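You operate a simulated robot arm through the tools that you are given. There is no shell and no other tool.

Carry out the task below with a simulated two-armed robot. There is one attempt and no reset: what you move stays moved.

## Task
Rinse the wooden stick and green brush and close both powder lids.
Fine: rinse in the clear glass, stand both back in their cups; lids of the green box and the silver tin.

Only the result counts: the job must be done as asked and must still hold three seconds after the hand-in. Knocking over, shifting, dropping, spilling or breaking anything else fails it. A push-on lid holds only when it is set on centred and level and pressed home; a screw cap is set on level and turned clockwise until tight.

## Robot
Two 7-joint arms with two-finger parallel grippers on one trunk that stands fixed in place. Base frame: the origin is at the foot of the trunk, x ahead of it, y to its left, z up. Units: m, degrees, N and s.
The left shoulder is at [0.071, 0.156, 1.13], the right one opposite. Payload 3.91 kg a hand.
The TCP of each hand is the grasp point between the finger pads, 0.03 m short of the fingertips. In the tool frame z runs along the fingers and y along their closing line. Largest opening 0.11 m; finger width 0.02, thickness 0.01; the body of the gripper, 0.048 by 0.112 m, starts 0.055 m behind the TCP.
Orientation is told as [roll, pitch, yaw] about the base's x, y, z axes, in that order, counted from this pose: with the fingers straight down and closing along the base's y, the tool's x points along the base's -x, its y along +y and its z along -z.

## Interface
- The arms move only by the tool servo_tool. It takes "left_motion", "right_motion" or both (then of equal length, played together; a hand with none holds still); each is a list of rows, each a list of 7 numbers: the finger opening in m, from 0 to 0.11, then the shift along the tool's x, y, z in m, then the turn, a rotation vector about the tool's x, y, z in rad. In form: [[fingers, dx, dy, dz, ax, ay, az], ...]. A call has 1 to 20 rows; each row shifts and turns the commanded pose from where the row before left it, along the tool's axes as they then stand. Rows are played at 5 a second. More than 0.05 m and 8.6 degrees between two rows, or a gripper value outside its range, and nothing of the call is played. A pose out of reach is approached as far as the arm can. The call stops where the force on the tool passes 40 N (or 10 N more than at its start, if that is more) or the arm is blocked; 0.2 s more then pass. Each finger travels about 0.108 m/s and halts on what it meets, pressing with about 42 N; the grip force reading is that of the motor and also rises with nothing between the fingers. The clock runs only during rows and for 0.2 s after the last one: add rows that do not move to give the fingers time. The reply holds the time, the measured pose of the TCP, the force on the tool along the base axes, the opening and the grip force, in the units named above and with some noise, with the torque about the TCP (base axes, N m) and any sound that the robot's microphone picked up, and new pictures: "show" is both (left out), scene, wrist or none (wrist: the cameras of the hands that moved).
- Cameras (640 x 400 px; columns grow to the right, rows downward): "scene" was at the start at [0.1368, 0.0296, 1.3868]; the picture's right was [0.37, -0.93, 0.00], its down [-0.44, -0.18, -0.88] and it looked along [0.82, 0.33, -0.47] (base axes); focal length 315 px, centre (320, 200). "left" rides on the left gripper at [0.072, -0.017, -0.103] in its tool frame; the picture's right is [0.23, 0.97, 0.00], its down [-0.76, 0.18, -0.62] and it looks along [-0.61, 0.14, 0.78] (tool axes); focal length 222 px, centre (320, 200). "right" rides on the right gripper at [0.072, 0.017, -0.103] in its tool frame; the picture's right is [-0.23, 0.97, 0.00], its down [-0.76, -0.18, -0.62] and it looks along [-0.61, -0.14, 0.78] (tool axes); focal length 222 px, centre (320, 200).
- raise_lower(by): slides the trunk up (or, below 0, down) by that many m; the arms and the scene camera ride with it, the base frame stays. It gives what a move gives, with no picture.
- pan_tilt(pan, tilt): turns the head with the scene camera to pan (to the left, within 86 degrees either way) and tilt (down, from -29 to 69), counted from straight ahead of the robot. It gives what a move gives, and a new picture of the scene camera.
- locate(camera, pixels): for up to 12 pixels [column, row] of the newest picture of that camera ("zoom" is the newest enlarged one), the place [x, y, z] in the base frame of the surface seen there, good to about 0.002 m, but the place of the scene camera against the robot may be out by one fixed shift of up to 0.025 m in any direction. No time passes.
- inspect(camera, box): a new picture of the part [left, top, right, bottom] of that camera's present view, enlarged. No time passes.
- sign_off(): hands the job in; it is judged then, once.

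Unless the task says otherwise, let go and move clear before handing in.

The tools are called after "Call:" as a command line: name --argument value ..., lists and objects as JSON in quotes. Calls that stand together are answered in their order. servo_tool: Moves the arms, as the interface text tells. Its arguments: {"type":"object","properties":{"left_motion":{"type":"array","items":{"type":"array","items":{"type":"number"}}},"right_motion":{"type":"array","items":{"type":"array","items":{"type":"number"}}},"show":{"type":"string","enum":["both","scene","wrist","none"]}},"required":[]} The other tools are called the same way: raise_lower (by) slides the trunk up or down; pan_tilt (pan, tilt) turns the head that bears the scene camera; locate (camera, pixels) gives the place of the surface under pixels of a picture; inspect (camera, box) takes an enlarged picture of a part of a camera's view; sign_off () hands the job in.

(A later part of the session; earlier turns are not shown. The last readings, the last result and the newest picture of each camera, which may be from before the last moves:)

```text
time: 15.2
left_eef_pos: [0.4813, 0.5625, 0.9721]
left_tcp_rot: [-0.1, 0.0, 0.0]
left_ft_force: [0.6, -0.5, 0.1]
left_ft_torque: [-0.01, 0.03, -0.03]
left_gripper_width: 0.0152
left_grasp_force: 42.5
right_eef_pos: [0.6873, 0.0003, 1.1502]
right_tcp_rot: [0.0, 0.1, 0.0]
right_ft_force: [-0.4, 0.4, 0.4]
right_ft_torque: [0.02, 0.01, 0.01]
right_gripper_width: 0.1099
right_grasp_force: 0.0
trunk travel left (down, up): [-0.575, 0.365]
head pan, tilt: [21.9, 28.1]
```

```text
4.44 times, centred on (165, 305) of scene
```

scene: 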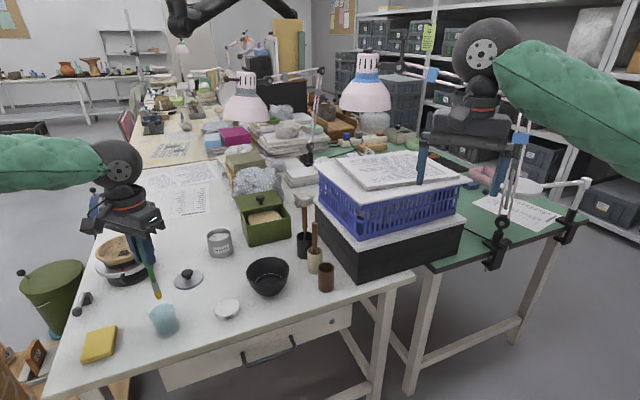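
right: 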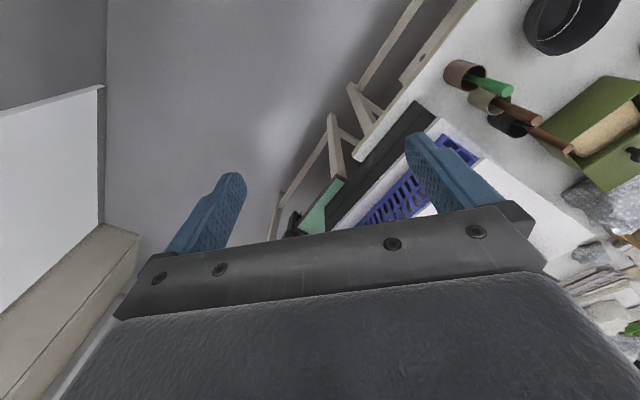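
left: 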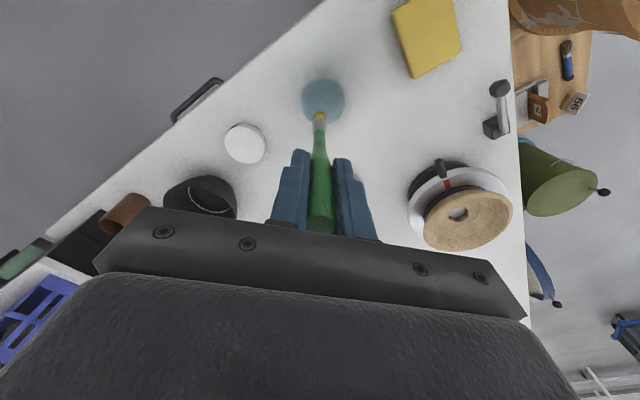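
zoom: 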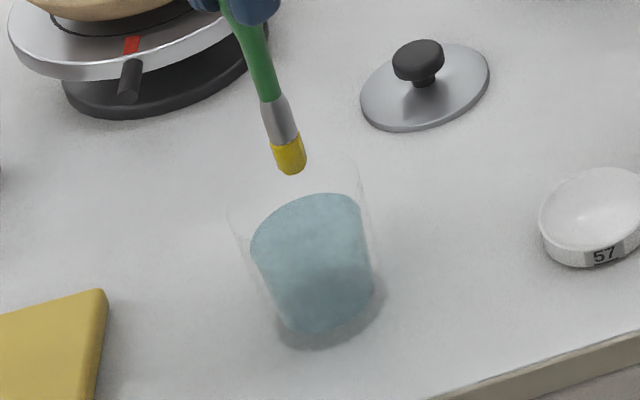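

The glass centre now sits at zoom column ≈330 versus brush 320, so y needs about +3 mm back; x about −2 mm. I'll correct and lower the tip into the water slowly.

Call:
servo_tool --left_motion '[[0.0, 0.002, 0.003, 0, 0, 0, 0], [0.0, 0, 0, 0.0125, 0, 0, 0], [0.0, 0, 0, 0.0125, 0, 0, 0], [0.0, 0, 0, 0.0125, 0, 0, 0], [0.0, 0, 0, 0.0125, 0, 0, 0], [0.0, 0, 0, 0, 0, 0, 0]]'

Call:
inspect --camera "left" --box '[260, 60, 380, 160]'

Call:
inspect --camera "scene" --box '[120, 260, 210, 350]'

```text
time: 16.6
left_eef_pos: [0.4784, 0.5684, 0.9201]
left_tcp_rot: [0.1, 0.0, 0.0]
left_ft_force: [0.0, 0.8, -0.6]
left_ft_torque: [-0.03, 0.01, 0.0]
left_gripper_width: 0.0153
left_grasp_force: 41.2
right_eef_pos: [0.6874, -0.001, 1.15]
right_tcp_rot: [0.1, 0.0, 0.0]
right_ft_force: [1.7, 0.2, -0.2]
right_ft_torque: [0.01, 0.0, -0.02]
right_gripper_width: 0.11
right_grasp_force: 0.1
trunk travel left (down, up): [-0.575, 0.365]
head pan, tilt: [21.9, 28.1]
```

scene: 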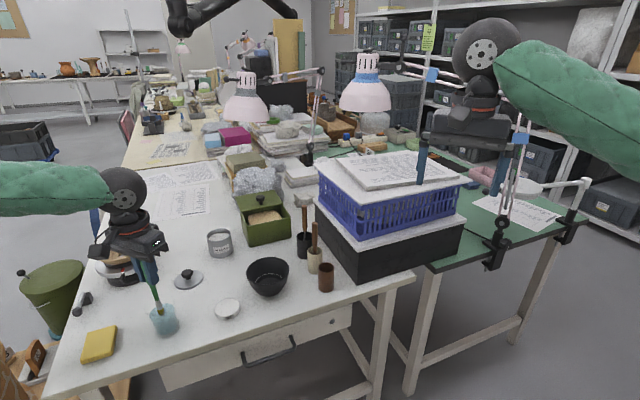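
left: 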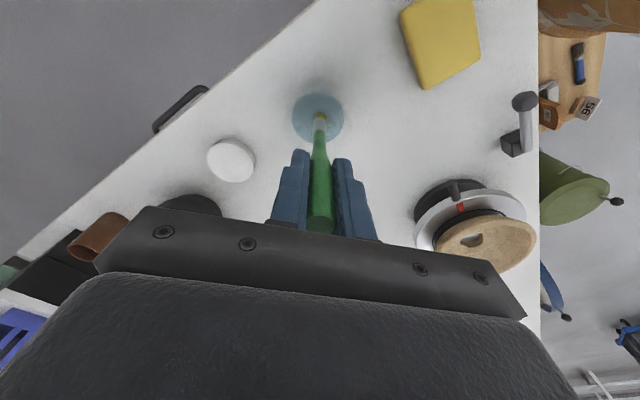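

```text
4.00 times, centred on (320, 110) of left
```

zoom: 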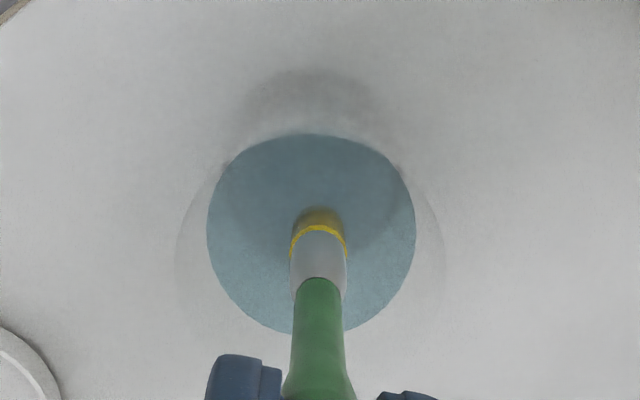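

```text
4.44 times, centred on (165, 305) of scene
```

zoom: 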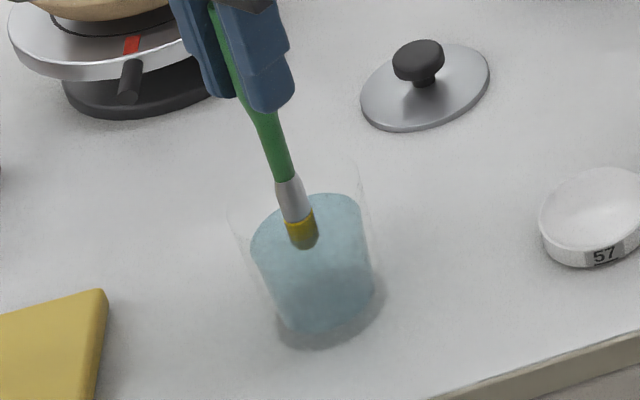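

The tip has just entered the water, well centred (zoom (318,215) in disc centred (311,232)). I'll lower 35 mm more and stir gently in small circles.

Call:
servo_tool --left_motion '[[0.0, 0, 0, 0.012, 0, 0, 0], [0.0, 0, 0, 0.012, 0, 0, 0], [0.0, 0, 0, 0.011, 0, 0, 0], [0.0, 0.006, 0, 0, 0, 0, 0], [0.0, -0.00176, 0.00424, 0, 0, 0, 0], [0.0, -0.00424, 0.00176, 0, 0, 0, 0], [0.0, -0.00424, -0.00176, 0, 0, 0, 0], [0.0, -0.00176, -0.00424, 0, 0, 0, 0], [0.0, 0.00176, -0.00424, 0, 0, 0, 0], [0.0, 0.00424, -0.00176, 0, 0, 0, 0], [0.0, 0.00424, 0.00176, 0, 0, 0, 0], [0.0, 0.00176, 0.00424, 0, 0, 0, 0], [0.0, -0.006, 0, 0, 0, 0, 0], [0.0, 0, 0, -0.012, 0, 0, 0], [0.0, 0, 0, 0.012, 0, 0, 0], [0.0, 0, 0, 0, 0, 0, 0]]'

Call:
inspect --camera "left" --box '[260, 60, 380, 160]'

Call:
inspect --camera "scene" --box '[120, 260, 210, 350]'

```text
time: 20.0
left_eef_pos: [0.4758, 0.569, 0.8853]
left_tcp_rot: [0.1, 0.0, 0.0]
left_ft_force: [0.6, 0.3, 0.2]
left_ft_torque: [-0.04, -0.04, 0.0]
left_gripper_width: 0.015
left_grasp_force: 42.0
right_eef_pos: [0.6867, 0.0003, 1.1515]
right_tcp_rot: [-0.1, 0.0, 0.0]
right_ft_force: [0.4, 0.0, -1.0]
right_ft_torque: [0.03, 0.02, 0.01]
right_gripper_width: 0.11
right_grasp_force: 0.1
trunk travel left (down, up): [-0.575, 0.365]
head pan, tilt: [21.9, 28.1]
```

scene: 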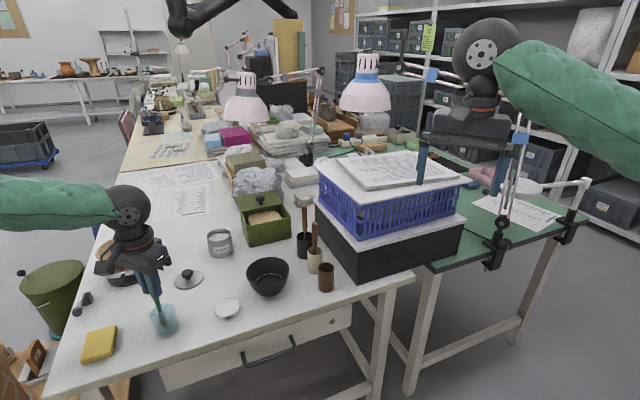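
left: 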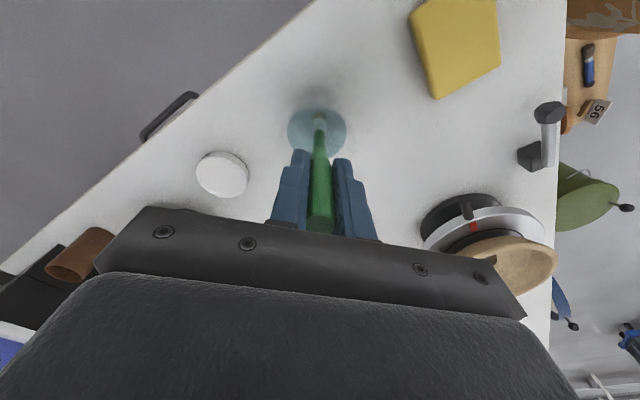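

```text
4.00 times, centred on (320, 110) of left
```

zoom: 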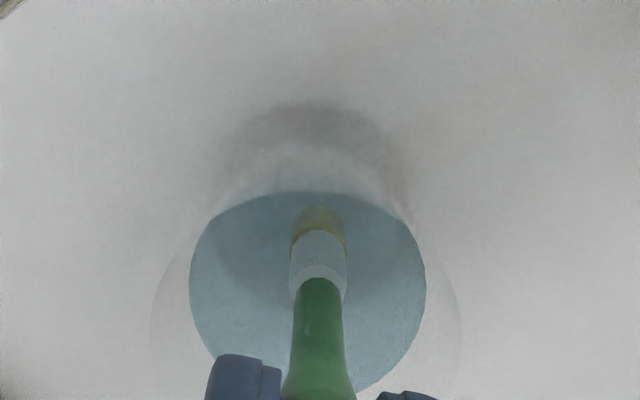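

```text
4.44 times, centred on (165, 305) of scene
```

zoom: 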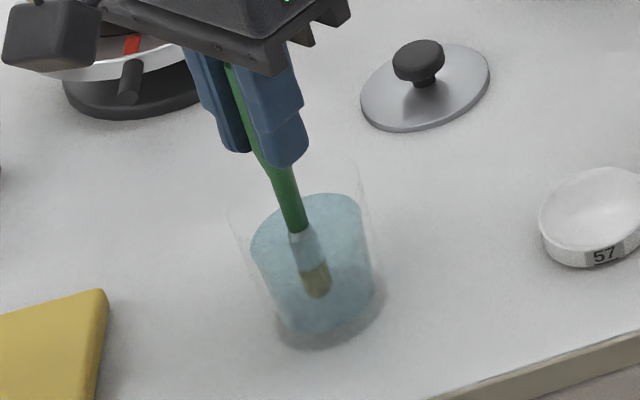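

The brush tip is submerged and stirred without contact forces; I can't yet tell whether the yellow is going. I'll stir further and then lift to inspect.

Call:
servo_tool --left_motion '[[0.0, 0.006, -0.002, 0, 0, 0, 0], [0.0, -0.00176, 0.00424, 0, 0, 0, 0], [0.0, -0.00424, 0.00176, 0, 0, 0, 0], [0.0, -0.00424, -0.00176, 0, 0, 0, 0], [0.0, -0.00176, -0.00424, 0, 0, 0, 0], [0.0, 0.00176, -0.00424, 0, 0, 0, 0], [0.0, 0.00424, -0.00176, 0, 0, 0, 0], [0.0, 0.00424, 0.00176, 0, 0, 0, 0], [0.0, 0.00176, 0.00424, 0, 0, 0, 0], [0.0, -0.00176, 0.00424, 0, 0, 0, 0], [0.0, -0.00424, 0.00176, 0, 0, 0, 0], [0.0, -0.00424, -0.00176, 0, 0, 0, 0], [0.0, -0.00176, -0.00424, 0, 0, 0, 0], [0.0, 0.00176, -0.00424, 0, 0, 0, 0], [0.0, 0.00424, -0.00176, 0, 0, 0, 0], [0.0, 0.00424, 0.00176, 0, 0, 0, 0], [0.0, 0.00176, 0.00424, 0, 0, 0, 0], [0.0, -0.006, 0, 0, 0, 0, 0], [0.0, 0, 0, 0, 0, 0, 0]]'

Call:
servo_tool --left_motion '[[0.0, 0, 0, -0.012, 0, 0, 0], [0.0, 0, 0, -0.012, 0, 0, 0], [0.0, 0, 0, -0.015, 0, 0, 0], [0.0, 0, 0, -0.02, 0, 0, 0], [0.0, 0, 0, -0.02, 0, 0, 0], [0.0, 0, 0, 0, 0, 0, 0], [0.0, 0, 0, 0, 0, 0, 0]]'

Call:
inspect --camera "left" --box '[260, 60, 380, 160]'

Call:
inspect --camera "scene" --box '[120, 260, 210, 350]'

```text
time: 24.0
left_eef_pos: [0.4775, 0.5667, 0.8862]
left_tcp_rot: [0.0, 0.0, 0.0]
left_ft_force: [-0.4, -0.6, 0.1]
left_ft_torque: [-0.02, -0.01, -0.04]
left_gripper_width: 0.0151
left_grasp_force: 42.3
right_eef_pos: [0.6873, -0.0003, 1.1523]
right_tcp_rot: [0.0, 0.1, 0.0]
right_ft_force: [-0.2, 0.1, -0.6]
right_ft_torque: [0.0, 0.0, 0.0]
right_gripper_width: 0.1103
right_grasp_force: 0.0
trunk travel left (down, up): [-0.575, 0.365]
head pan, tilt: [21.9, 28.1]
```

scene: 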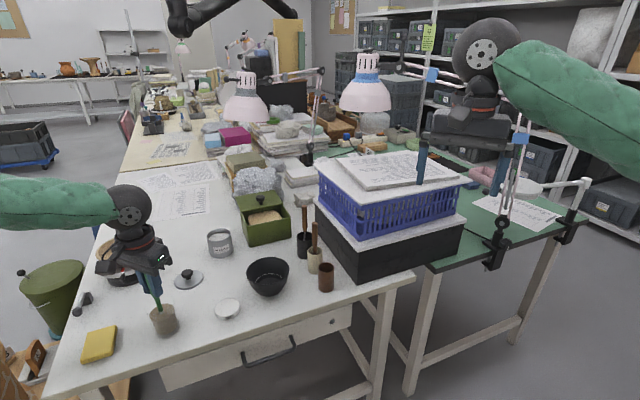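
left: 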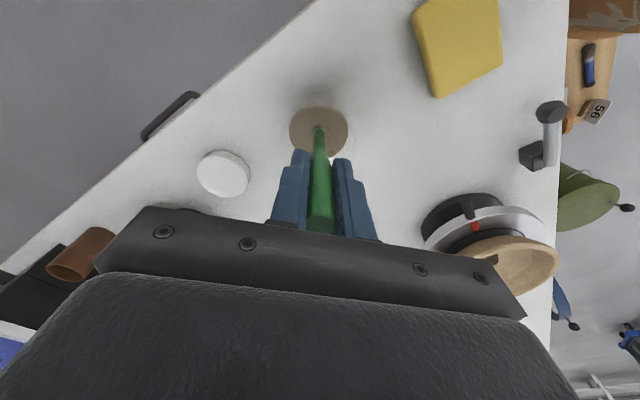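

```text
time: 25.6
left_eef_pos: [0.4776, 0.5675, 0.9646]
left_tcp_rot: [-0.1, 0.1, 0.0]
left_ft_force: [-0.8, 0.5, -0.4]
left_ft_torque: [0.04, 0.01, 0.03]
left_gripper_width: 0.0152
left_grasp_force: 41.7
right_eef_pos: [0.6861, 0.0012, 1.1504]
right_tcp_rot: [0.0, -0.1, -0.1]
right_ft_force: [-0.1, -0.3, 0.4]
right_ft_torque: [0.01, 0.0, 0.01]
right_gripper_width: 0.11
right_grasp_force: 0.1
trunk travel left (down, up): [-0.575, 0.365]
head pan, tilt: [21.9, 28.1]
```

scene: 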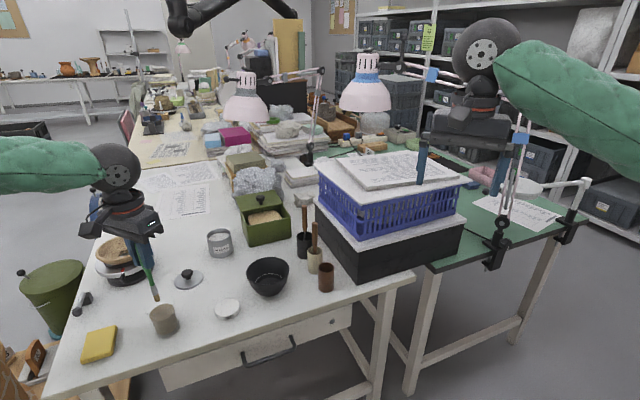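
left: 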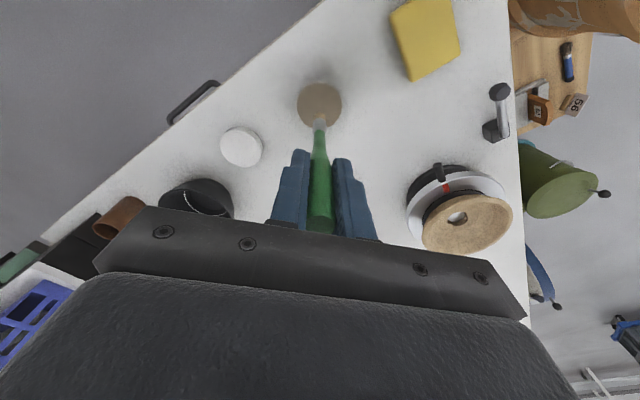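

```text
4.00 times, centred on (320, 110) of left
```

zoom: 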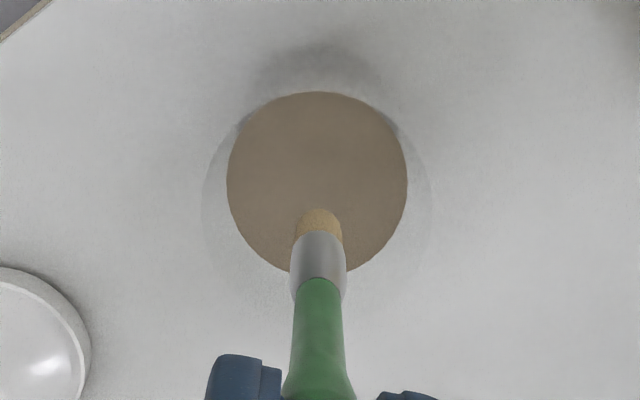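

```text
4.44 times, centred on (165, 305) of scene
```

zoom: 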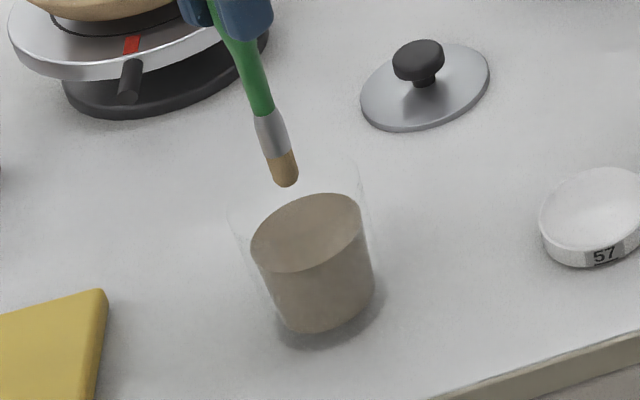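

The water turned brown and the bristles are now clean tan — the brush is rinsed. I'll lift and carry it back above its brown cup.

Call:
servo_tool --left_motion '[[0.0, 0, 0, -0.027, 0, 0, 0], [0.0, 0, 0, -0.027, 0, 0, 0], [0.0, 0, 0, -0.027, 0, 0, 0], [0.0, -0.02292, -0.02508, 0, 0, 0, 0], [0.0, -0.02292, -0.02508, 0, 0, 0, 0], [0.0, -0.02292, -0.02508, 0, 0, 0, 0], [0.0, -0.02292, -0.02508, 0, 0, 0, 0], [0.0, -0.02292, -0.02508, 0, 0, 0, 0], [0.0, -0.02292, -0.02508, 0, 0, 0, 0], [0.0, -0.02292, -0.02508, 0, 0, 0, 0], [0.0, -0.02292, -0.02508, 0, 0, 0, 0], [0.0, -0.02292, -0.02508, 0, 0, 0, 0], [0.0, -0.02292, -0.02508, 0, 0, 0, 0], [0.0, -0.02292, -0.02508, 0, 0, 0, 0], [0.0, -0.02288, -0.02512, 0, 0, 0, 0], [0.0, 0, 0, 0, 0, 0, 0], [0.0, 0, 0, 0, 0, 0, 0]]'

Call:
inspect --camera "left" --box '[240, 30, 400, 150]'

Call:
inspect --camera "scene" --box '[270, 180, 380, 300]'

```text
time: 29.2
left_eef_pos: [0.7522, 0.2637, 1.042]
left_tcp_rot: [0.1, 0.1, 0.0]
left_ft_force: [0.7, 1.2, -0.4]
left_ft_torque: [0.0, 0.01, -0.02]
left_gripper_width: 0.015
left_grasp_force: 41.3
right_eef_pos: [0.6886, -0.0007, 1.151]
right_tcp_rot: [0.0, 0.1, 0.1]
right_ft_force: [0.3, -0.4, 0.3]
right_ft_torque: [0.02, 0.02, 0.0]
right_gripper_width: 0.1101
right_grasp_force: 0.1
trunk travel left (down, up): [-0.575, 0.365]
head pan, tilt: [21.9, 28.1]
```

scene: 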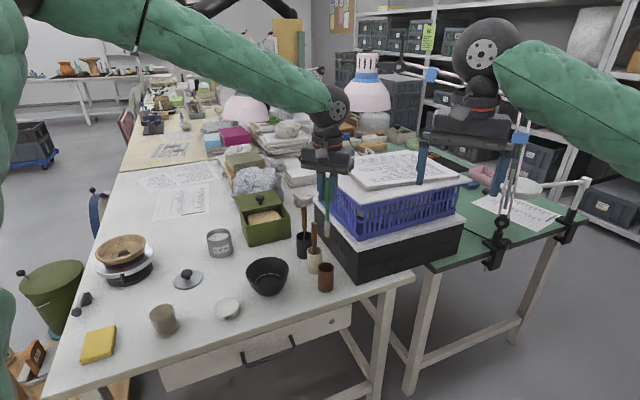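
left: 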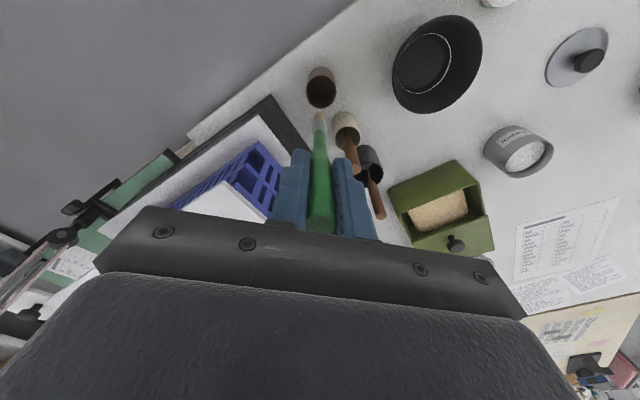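

```text
3.33 times, centred on (320, 90) of left
```

zoom: 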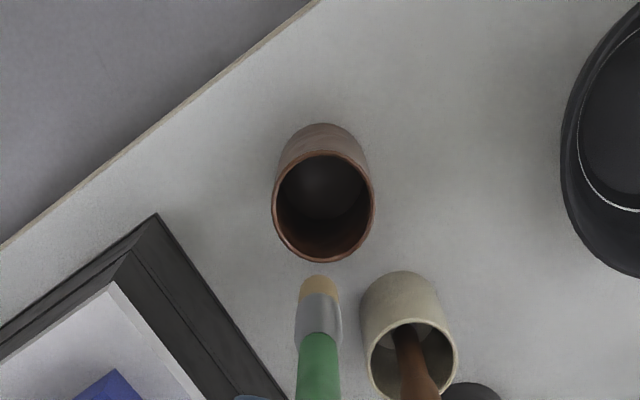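

```text
3.33 times, centred on (325, 240) of scene
```

zoom: 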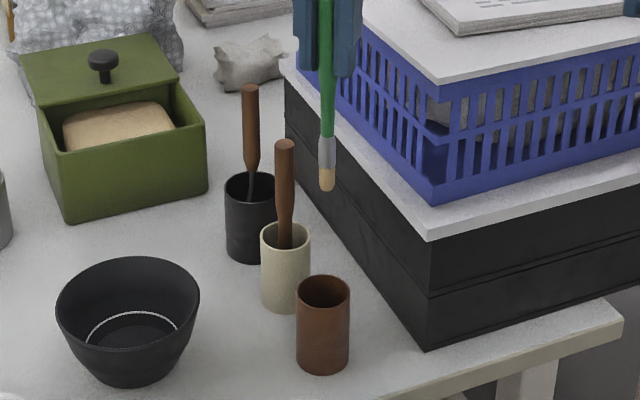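

The brush is aligned over the brown cup (rim centre at zoom (323,205), same as when lifted). Lowering in two stages.

Call:
servo_tool --left_motion '[[0.0, 0, 0, 0.03, 0, 0, 0], [0.0, 0, 0, 0.03, 0, 0, 0], [0.0, 0, 0, 0.03, 0, 0, 0], [0.0, 0, 0, 0, 0, 0, 0]]' --show "wrist"

Call:
inspect --camera "left" --box '[240, 60, 400, 180]'

Call:
inspect --camera "scene" --box '[270, 180, 380, 300]'

```text
time: 30.2
left_eef_pos: [0.7521, 0.2657, 0.954]
left_tcp_rot: [-0.1, 0.0, 0.1]
left_ft_force: [-0.7, -0.1, -0.7]
left_ft_torque: [0.0, 0.04, 0.01]
left_gripper_width: 0.015
left_grasp_force: 41.6
right_eef_pos: [0.6876, -0.0004, 1.1505]
right_tcp_rot: [0.0, 0.0, 0.0]
right_ft_force: [0.4, 0.1, -0.1]
right_ft_torque: [-0.01, -0.03, 0.03]
right_gripper_width: 0.1099
right_grasp_force: 0.1
trunk travel left (down, up): [-0.575, 0.365]
head pan, tilt: [21.9, 28.1]
```

left: 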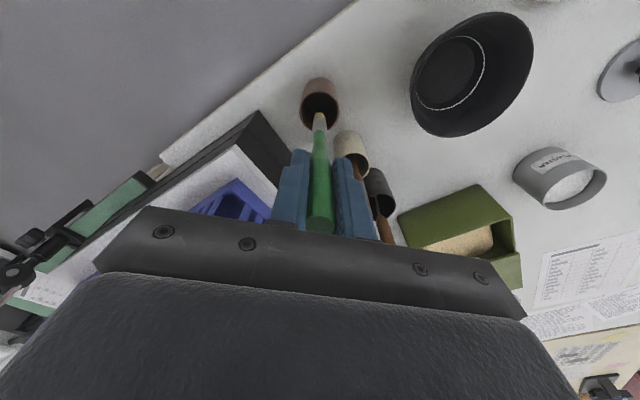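

```text
3.33 times, centred on (320, 120) of left
```

zoom: 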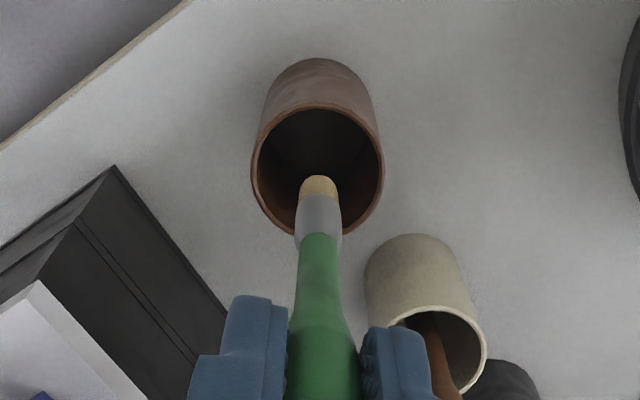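

```text
3.33 times, centred on (325, 240) of scene
```

zoom: 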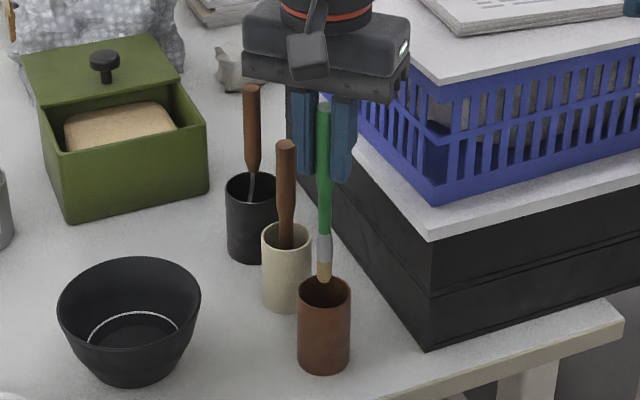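

Tip is entering the cup mouth, centred. I'll lower the remaining ~78 mm slowly until near the original seat, watching the force.

Call:
servo_tool --left_motion '[[0.0, 0, 0, 0.015, 0, 0, 0], [0.0, 0, 0, 0.015, 0, 0, 0], [0.0, 0, 0, 0.015, 0, 0, 0], [0.0, 0, 0, 0.015, 0, 0, 0], [0.0, 0, 0, 0.01, 0, 0, 0], [0.0, 0, 0, 0.007, 0, 0, 0], [0.0, 0, 0, 0, 0, 0, 0], [0.0, 0, 0, 0, 0, 0, 0]]' --show "wrist"

Call:
inspect --camera "left" --box '[220, 60, 420, 240]'

Call:
inspect --camera "scene" --box '[270, 180, 380, 300]'

```text
time: 32.0
left_eef_pos: [0.7518, 0.2664, 0.8778]
left_tcp_rot: [0.0, 0.0, 0.0]
left_ft_force: [-0.6, -0.4, 0.0]
left_ft_torque: [0.01, 0.01, -0.02]
left_gripper_width: 0.0152
left_grasp_force: 41.5
right_eef_pos: [0.6893, 0.0006, 1.1502]
right_tcp_rot: [-0.1, 0.0, 0.1]
right_ft_force: [0.4, 0.5, -0.4]
right_ft_torque: [0.0, 0.02, 0.01]
right_gripper_width: 0.1099
right_grasp_force: 0.0
trunk travel left (down, up): [-0.575, 0.365]
head pan, tilt: [21.9, 28.1]
```

left: 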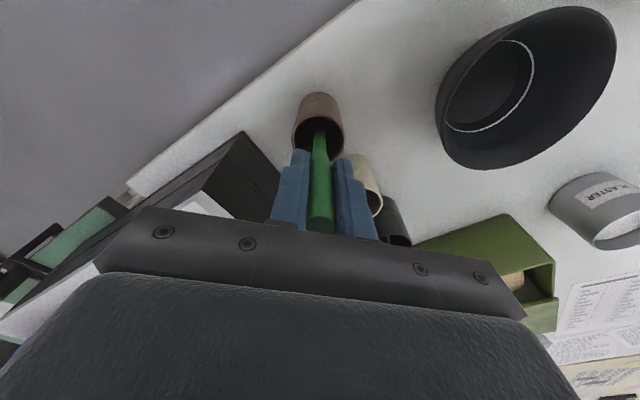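

```text
2.22 times, centred on (320, 150) of left
```

zoom: 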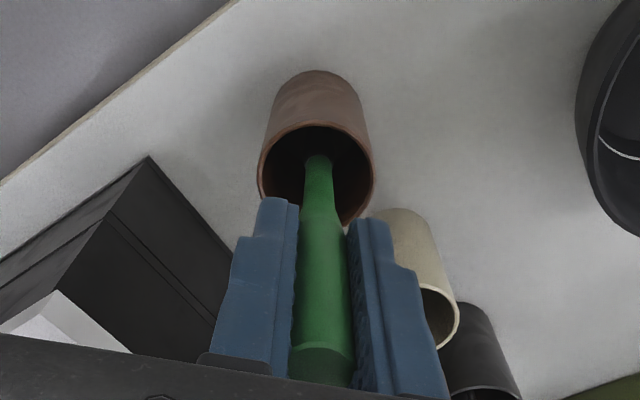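

```text
3.33 times, centred on (325, 240) of scene
```

zoom: 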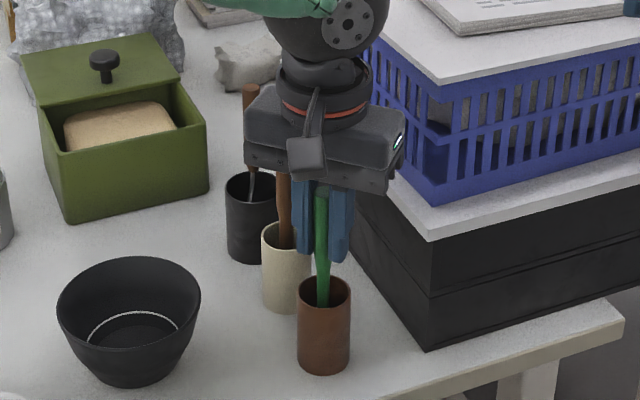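

Nearly seated (z 0.8778 vs 0.875 originally). I'll lower 3 mm more and open the fingers gently.

Call:
servo_tool --left_motion '[[0.0, 0, 0, 0.001, 0, 0, 0], [0.0, 0, 0, 0.001, 0, 0, 0], [0.0, 0, 0, 0.001, 0, 0, 0], [0.0, 0, 0, 0, 0, 0, 0]]' --show "none"

Call:
servo_tool --left_motion '[[0.018, 0, 0, 0, 0, 0, 0], [0.024, 0, 0, 0, 0, 0, 0], [0.03, 0, 0, 0, 0, 0, 0], [0.04, 0, 0, 0, 0, 0, 0], [0.055, 0, 0, 0, 0, 0, 0], [0.055, 0, 0, 0, 0, 0, 0]]' --show "wrist"

Call:
inspect --camera "left" --box '[220, 60, 420, 240]'

```text
time: 33.0
left_eef_pos: [0.7522, 0.2661, 0.8752]
left_tcp_rot: [0.1, 0.0, 0.0]
left_ft_force: [0.7, 1.1, 3.2]
left_ft_torque: [0.13, -0.13, -0.02]
left_gripper_width: 0.0151
left_grasp_force: 42.1
right_eef_pos: [0.689, 0.001, 1.1513]
right_tcp_rot: [0.1, -0.1, 0.0]
right_ft_force: [-0.1, 0.4, -0.2]
right_ft_torque: [-0.01, 0.01, -0.01]
right_gripper_width: 0.1101
right_grasp_force: 0.0
trunk travel left (down, up): [-0.575, 0.365]
head pan, tilt: [21.9, 28.1]
```

```text
time: 34.4
left_eef_pos: [0.7508, 0.2656, 0.8747]
left_tcp_rot: [-0.1, 0.1, 0.0]
left_ft_force: [-0.3, -0.3, 0.1]
left_ft_torque: [-0.01, -0.01, 0.0]
left_gripper_width: 0.0549
left_grasp_force: 0.1
right_eef_pos: [0.6886, 0.0004, 1.1513]
right_tcp_rot: [-0.1, 0.0, 0.0]
right_ft_force: [0.2, 0.1, 0.2]
right_ft_torque: [0.03, -0.01, -0.01]
right_gripper_width: 0.11
right_grasp_force: 0.1
trunk travel left (down, up): [-0.575, 0.365]
head pan, tilt: [21.9, 28.1]
```

left: 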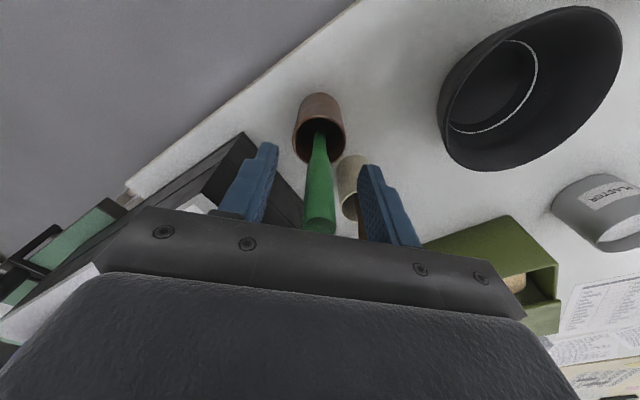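

```text
2.22 times, centred on (320, 150) of left
```

zoom: 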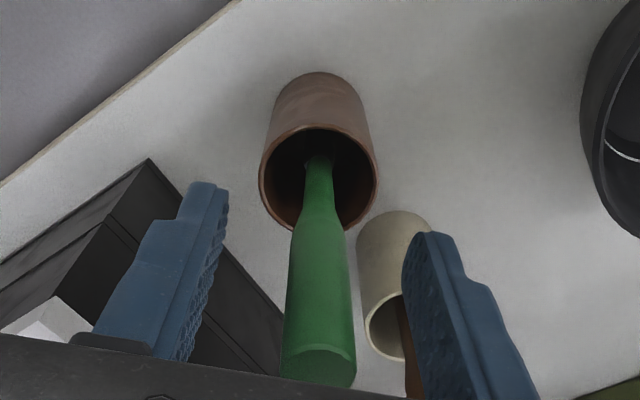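

The brush touched down (3 N) and stands free in its cup. I'll retract straight up, then move over the wooden stick.

Call:
servo_tool --left_motion '[[0.055, 0, 0, -0.015, 0, 0, 0], [0.055, 0, 0, -0.03, 0, 0, 0], [0.055, 0, 0, -0.035, 0, 0, 0], [0.055, 0, 0, -0.035, 0, 0, 0], [0.055, 0, 0, -0.035, 0, 0, 0], [0.055, 0, 0, -0.035, 0, 0, 0], [0.055, -0.028, 0.027, 0, 0, 0, 0], [0.055, -0.028, 0.027, 0, 0, 0, 0], [0.055, 0, 0, 0, 0, 0, 0]]'

Call:
inspect --camera "left" --box '[220, 40, 420, 240]'

Call:
inspect --camera "scene" --box '[270, 180, 380, 300]'

```text
time: 36.4
left_eef_pos: [0.8079, 0.3192, 1.0576]
left_tcp_rot: [-0.1, 0.0, 0.0]
left_ft_force: [0.6, 0.2, 0.3]
left_ft_torque: [-0.01, 0.01, 0.0]
left_gripper_width: 0.0551
left_grasp_force: 0.0
right_eef_pos: [0.6876, -0.0009, 1.1502]
right_tcp_rot: [0.1, 0.0, 0.1]
right_ft_force: [-0.1, -0.6, -0.1]
right_ft_torque: [0.03, 0.01, -0.02]
right_gripper_width: 0.1099
right_grasp_force: 0.1
trunk travel left (down, up): [-0.575, 0.365]
head pan, tilt: [21.9, 28.1]
```

scene: 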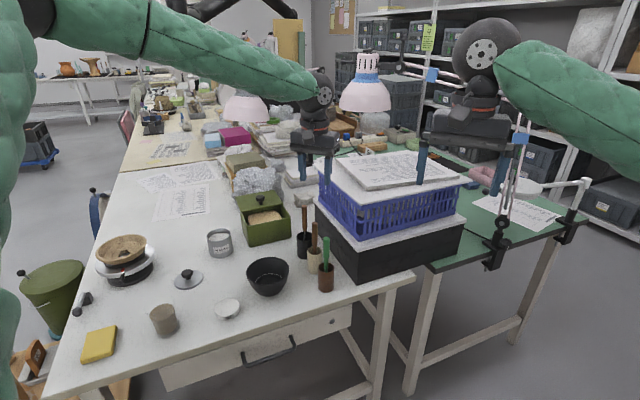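
left: 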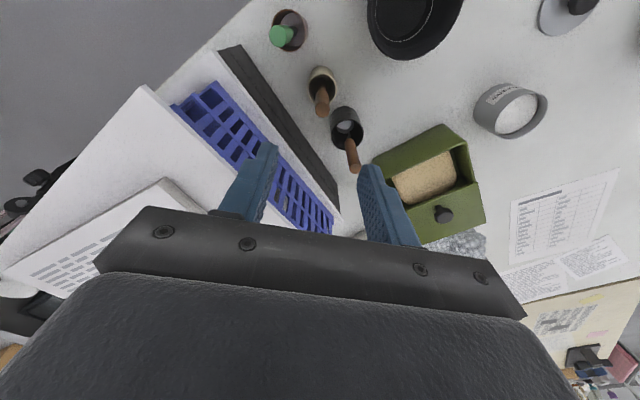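

```text
2.00 times, centred on (320, 140) of left
```

zoom: 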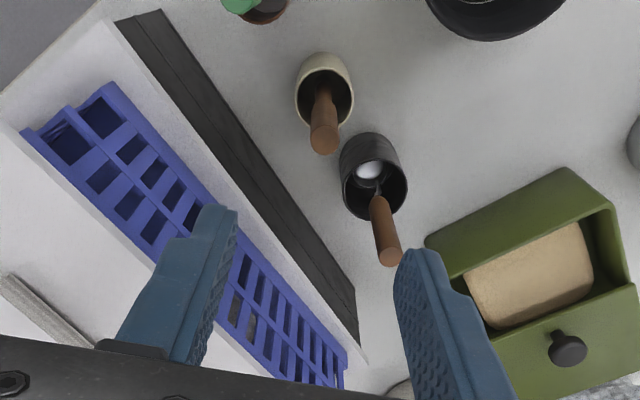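

```text
3.33 times, centred on (325, 240) of scene
```

zoom: 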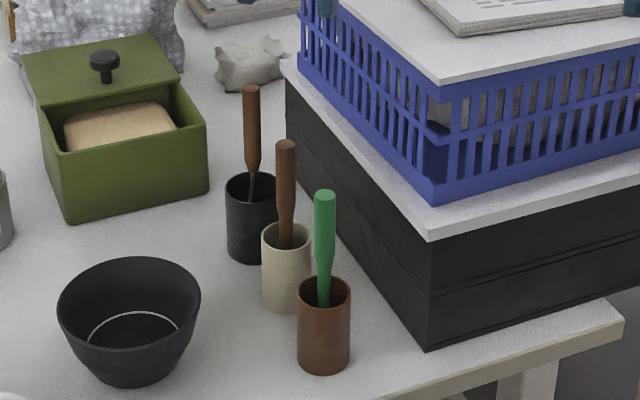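

The black cup's tool clearly has a metal shaft/blade; the cream cup's is wood throughout. I'll measure the stick's position and compare.

Call:
inspect --camera "left" --box '[290, 50, 370, 180]'

Call:
locate --camera "left" --pixels '[[322, 107], [322, 100], [322, 93], [282, 37], [280, 30], [312, 85], [334, 88], [322, 66]]'

```text
3.08 times, centred on (330, 115) of left
```

zoom: 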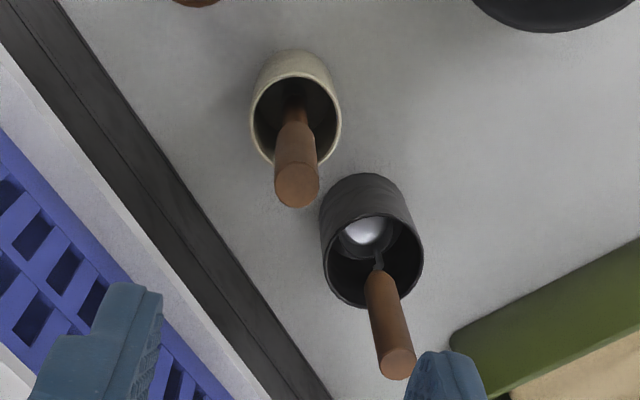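

```text
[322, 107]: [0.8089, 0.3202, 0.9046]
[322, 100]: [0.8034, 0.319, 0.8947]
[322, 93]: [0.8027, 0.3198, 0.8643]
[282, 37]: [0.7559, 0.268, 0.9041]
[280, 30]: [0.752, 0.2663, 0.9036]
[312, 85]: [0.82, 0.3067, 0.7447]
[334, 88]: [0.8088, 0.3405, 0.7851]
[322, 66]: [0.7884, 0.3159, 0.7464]
```

Stick axis is (0.809,0.320), right under the hand. Descending to the same grip height.

Call:
servo_tool --left_motion '[[0.055, -0.001, 0.001, 0.035, 0, 0, 0], [0.055, 0, 0, 0.035, 0, 0, 0], [0.055, 0, 0, 0.035, 0, 0, 0], [0.055, 0, 0, 0.035, 0, 0, 0], [0.055, 0, 0, 0.022, 0, 0, 0], [0.055, 0, 0, 0.02, 0, 0, 0], [0.04, 0, 0, 0, 0, 0, 0], [0.04, 0, 0, 0, 0, 0, 0]]'

Call:
inspect --camera "left" --box '[220, 60, 420, 240]'

Call:
inspect --camera "scene" --box '[270, 180, 380, 300]'

```text
time: 38.2
left_eef_pos: [0.8073, 0.3202, 0.8776]
left_tcp_rot: [0.0, 0.0, 0.0]
left_ft_force: [0.5, -0.1, -0.3]
left_ft_torque: [0.0, 0.01, 0.01]
left_gripper_width: 0.0402
left_grasp_force: 0.0
right_eef_pos: [0.6885, -0.0003, 1.152]
right_tcp_rot: [-0.1, 0.1, 0.1]
right_ft_force: [0.8, 0.3, -0.3]
right_ft_torque: [-0.02, 0.04, 0.01]
right_gripper_width: 0.11
right_grasp_force: 0.0
trunk travel left (down, up): [-0.575, 0.365]
head pan, tilt: [21.9, 28.1]
```

scene: 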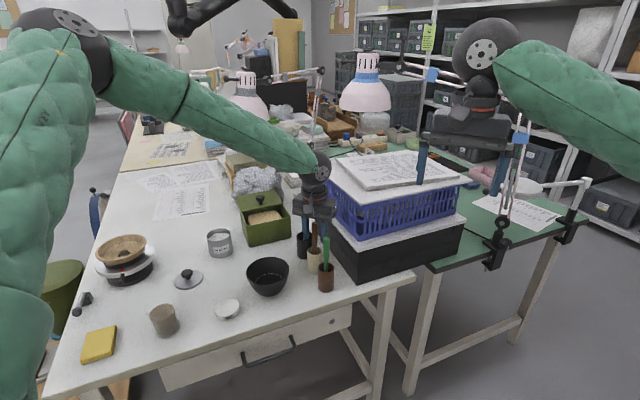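
left: 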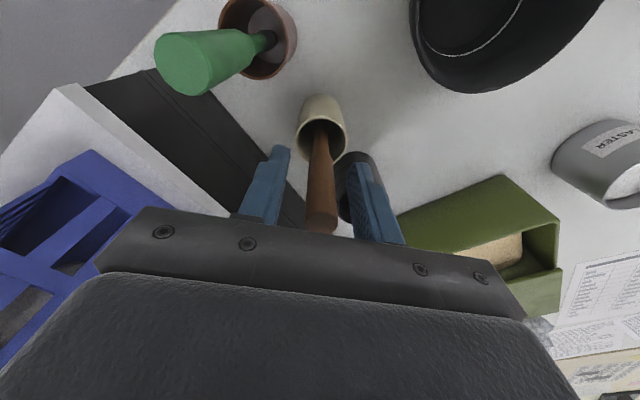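

```text
2.22 times, centred on (320, 150) of left
```

zoom: 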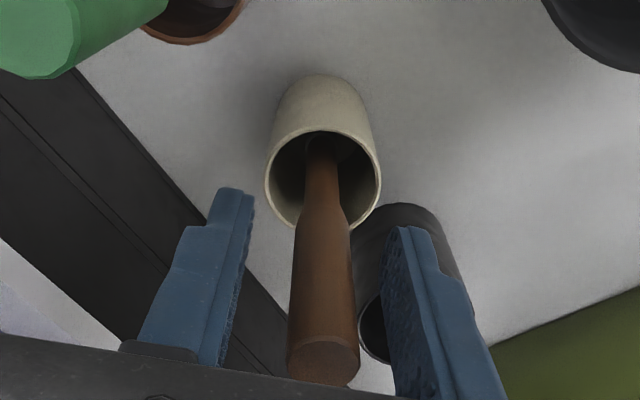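

```text
3.33 times, centred on (325, 240) of scene
```

zoom: 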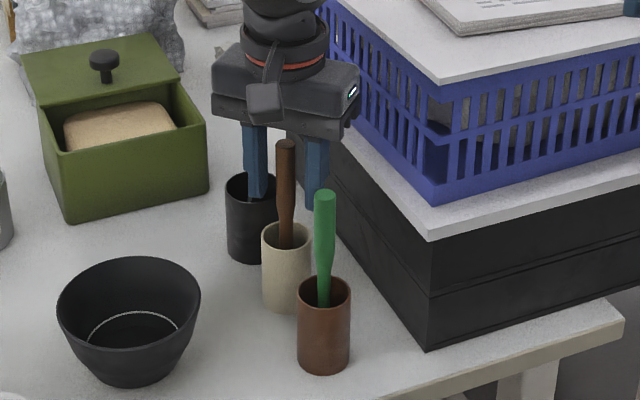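

The stick is centred between the fingers (column ≈321) with no contact forces. Closing and lifting.

Call:
servo_tool --left_motion '[[0.02, 0, 0, 0, 0, 0, 0], [0.0, 0, 0, 0, 0, 0, 0], [0.0, 0, 0, 0, 0, 0, 0], [0.0, 0, 0, 0, 0, 0, 0]]' --show "none"

Call:
servo_tool --left_motion '[[0.0, 0, 0, -0.01, 0, 0, 0], [0.0, 0, 0, -0.02, 0, 0, 0], [0.0, 0, 0, -0.03, 0, 0, 0], [0.0, 0, 0, -0.03, 0, 0, 0], [0.0, 0, 0, -0.03, 0, 0, 0], [0.0, 0, 0, -0.03, 0, 0, 0], [0.0, 0, 0, -0.02, 0, 0, 0], [0.0, 0, 0, 0, 0, 0, 0]]'

Call:
inspect --camera "left" --box '[220, 40, 420, 240]'

Call:
inspect --camera "scene" --box '[270, 180, 380, 300]'

```text
time: 39.2
left_eef_pos: [0.8075, 0.3207, 0.877]
left_tcp_rot: [0.1, 0.1, 0.1]
left_ft_force: [-0.5, 0.8, 1.3]
left_ft_torque: [0.16, 0.0, -0.02]
left_gripper_width: 0.0149
left_grasp_force: 42.1
right_eef_pos: [0.6884, -0.0002, 1.15]
right_tcp_rot: [0.1, 0.0, 0.1]
right_ft_force: [-0.2, -0.1, -0.2]
right_ft_torque: [-0.01, 0.0, 0.01]
right_gripper_width: 0.1097
right_grasp_force: 0.1
trunk travel left (down, up): [-0.575, 0.365]
head pan, tilt: [21.9, 28.1]
```

```text
time: 41.0
left_eef_pos: [0.8067, 0.3184, 1.0471]
left_tcp_rot: [0.0, 0.1, 0.0]
left_ft_force: [-0.6, 0.7, -0.6]
left_ft_torque: [0.02, 0.01, 0.0]
left_gripper_width: 0.0148
left_grasp_force: 42.7
right_eef_pos: [0.6885, 0.001, 1.1498]
right_tcp_rot: [0.1, 0.1, -0.1]
right_ft_force: [0.1, -0.2, 0.5]
right_ft_torque: [-0.02, 0.0, -0.03]
right_gripper_width: 0.1102
right_grasp_force: 0.1
trunk travel left (down, up): [-0.575, 0.365]
head pan, tilt: [21.9, 28.1]
```

scene: 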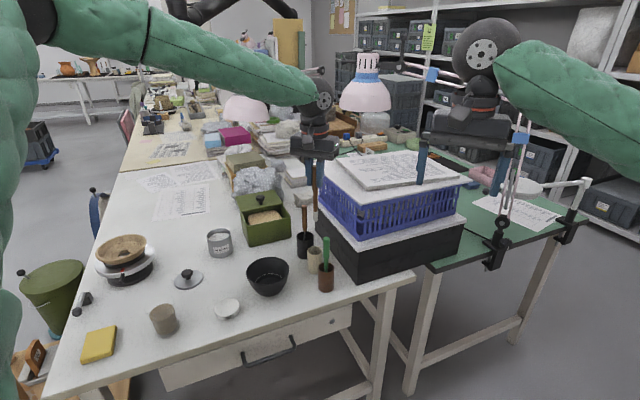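
left: 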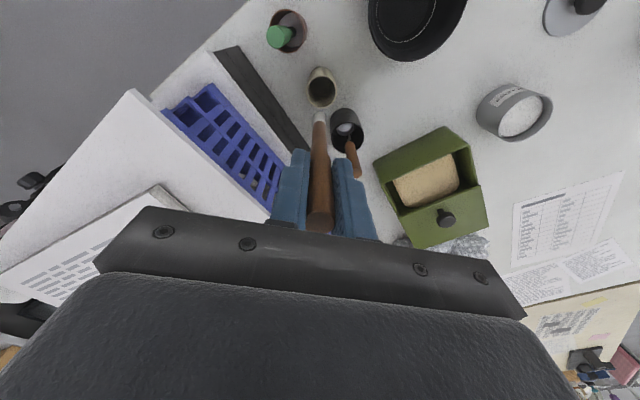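

```text
2.00 times, centred on (320, 140) of left
```

zoom: 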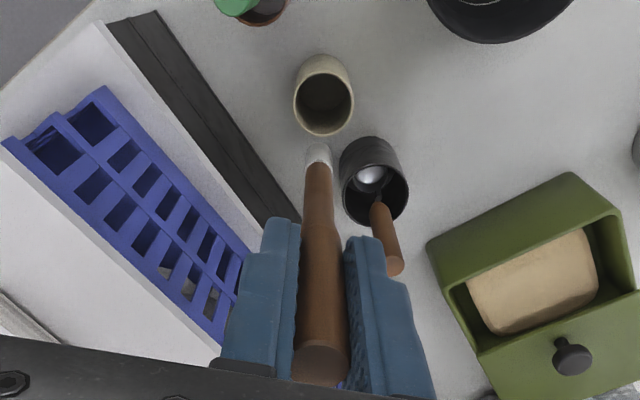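

```text
3.33 times, centred on (325, 240) of scene
```

zoom: 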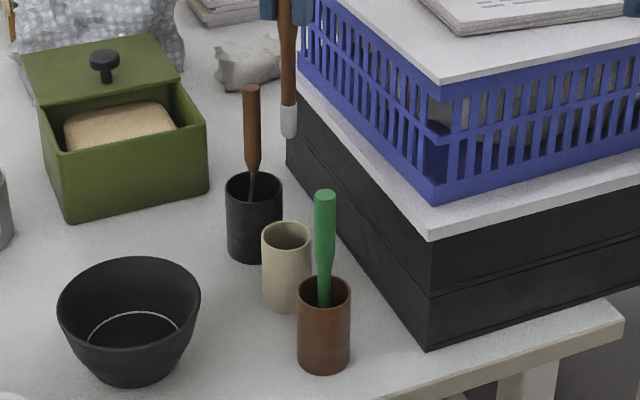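

The stick's end carries white plaster residue, confirming it as the right tool. Carrying it over to the glass.

Call:
servo_tool --left_motion '[[0.0, 0.02767, 0.0205, 0, 0, 0, 0], [0.0, 0.02767, 0.0205, 0, 0, 0, 0], [0.0, 0.02767, 0.0205, 0, 0, 0, 0], [0.0, 0.02767, 0.0205, 0, 0, 0, 0], [0.0, 0.02767, 0.0205, 0, 0, 0, 0], [0.0, 0.02767, 0.0205, 0, 0, 0, 0], [0.0, 0.02767, 0.0205, 0, 0, 0, 0], [0.0, 0.02767, 0.0205, 0, 0, 0, 0], [0.0, 0.02767, 0.0205, 0, 0, 0, 0], [0.0, 0.02767, 0.0205, 0, 0, 0, 0], [0.0, 0.02767, 0.0205, 0, 0, 0, 0], [0.0, 0.02763, 0.0205, 0, 0, 0, 0], [0.0, 0, 0, 0, 0, 0, 0], [0.0, 0, 0, 0.025, 0, 0, 0], [0.0, 0, 0, 0.025, 0, 0, 0], [0.0, 0, 0, 0.02, 0, 0, 0], [0.0, 0, 0, 0, 0, 0, 0]]'

Call:
inspect --camera "left" --box '[260, 60, 380, 160]'

Call:
inspect --camera "scene" --box '[120, 260, 210, 350]'

```text
time: 44.6
left_eef_pos: [0.476, 0.5689, 0.9765]
left_tcp_rot: [0.0, 0.1, 0.0]
left_ft_force: [0.7, 0.2, -0.1]
left_ft_torque: [-0.04, 0.01, 0.02]
left_gripper_width: 0.0152
left_grasp_force: 41.7
right_eef_pos: [0.6881, 0.0008, 1.1502]
right_tcp_rot: [0.0, 0.0, -0.1]
right_ft_force: [-0.4, -0.4, -0.2]
right_ft_torque: [0.0, -0.01, -0.04]
right_gripper_width: 0.11
right_grasp_force: 0.1
trunk travel left (down, up): [-0.575, 0.365]
head pan, tilt: [21.9, 28.1]
```

scene: 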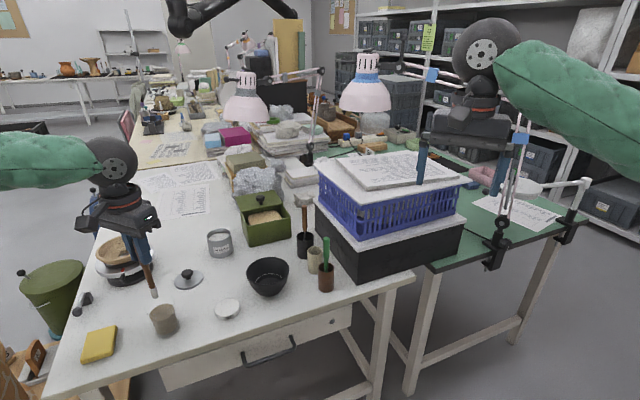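
left: 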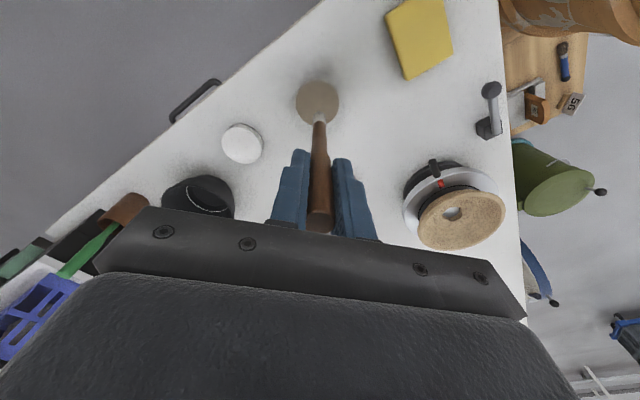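

```text
4.00 times, centred on (320, 110) of left
```

zoom: 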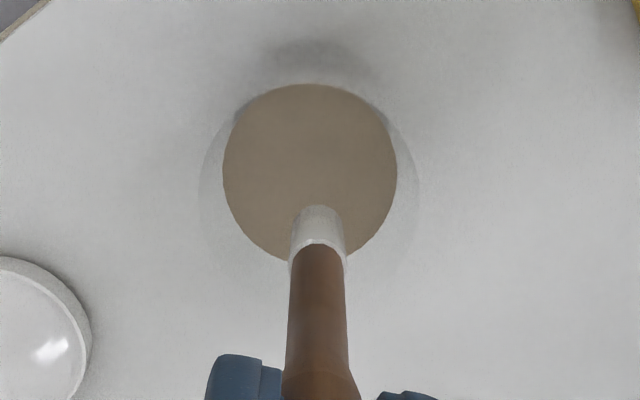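

```text
4.44 times, centred on (165, 305) of scene
```

zoom: 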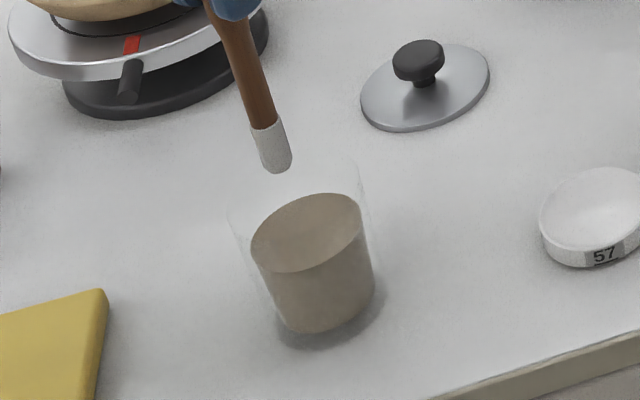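

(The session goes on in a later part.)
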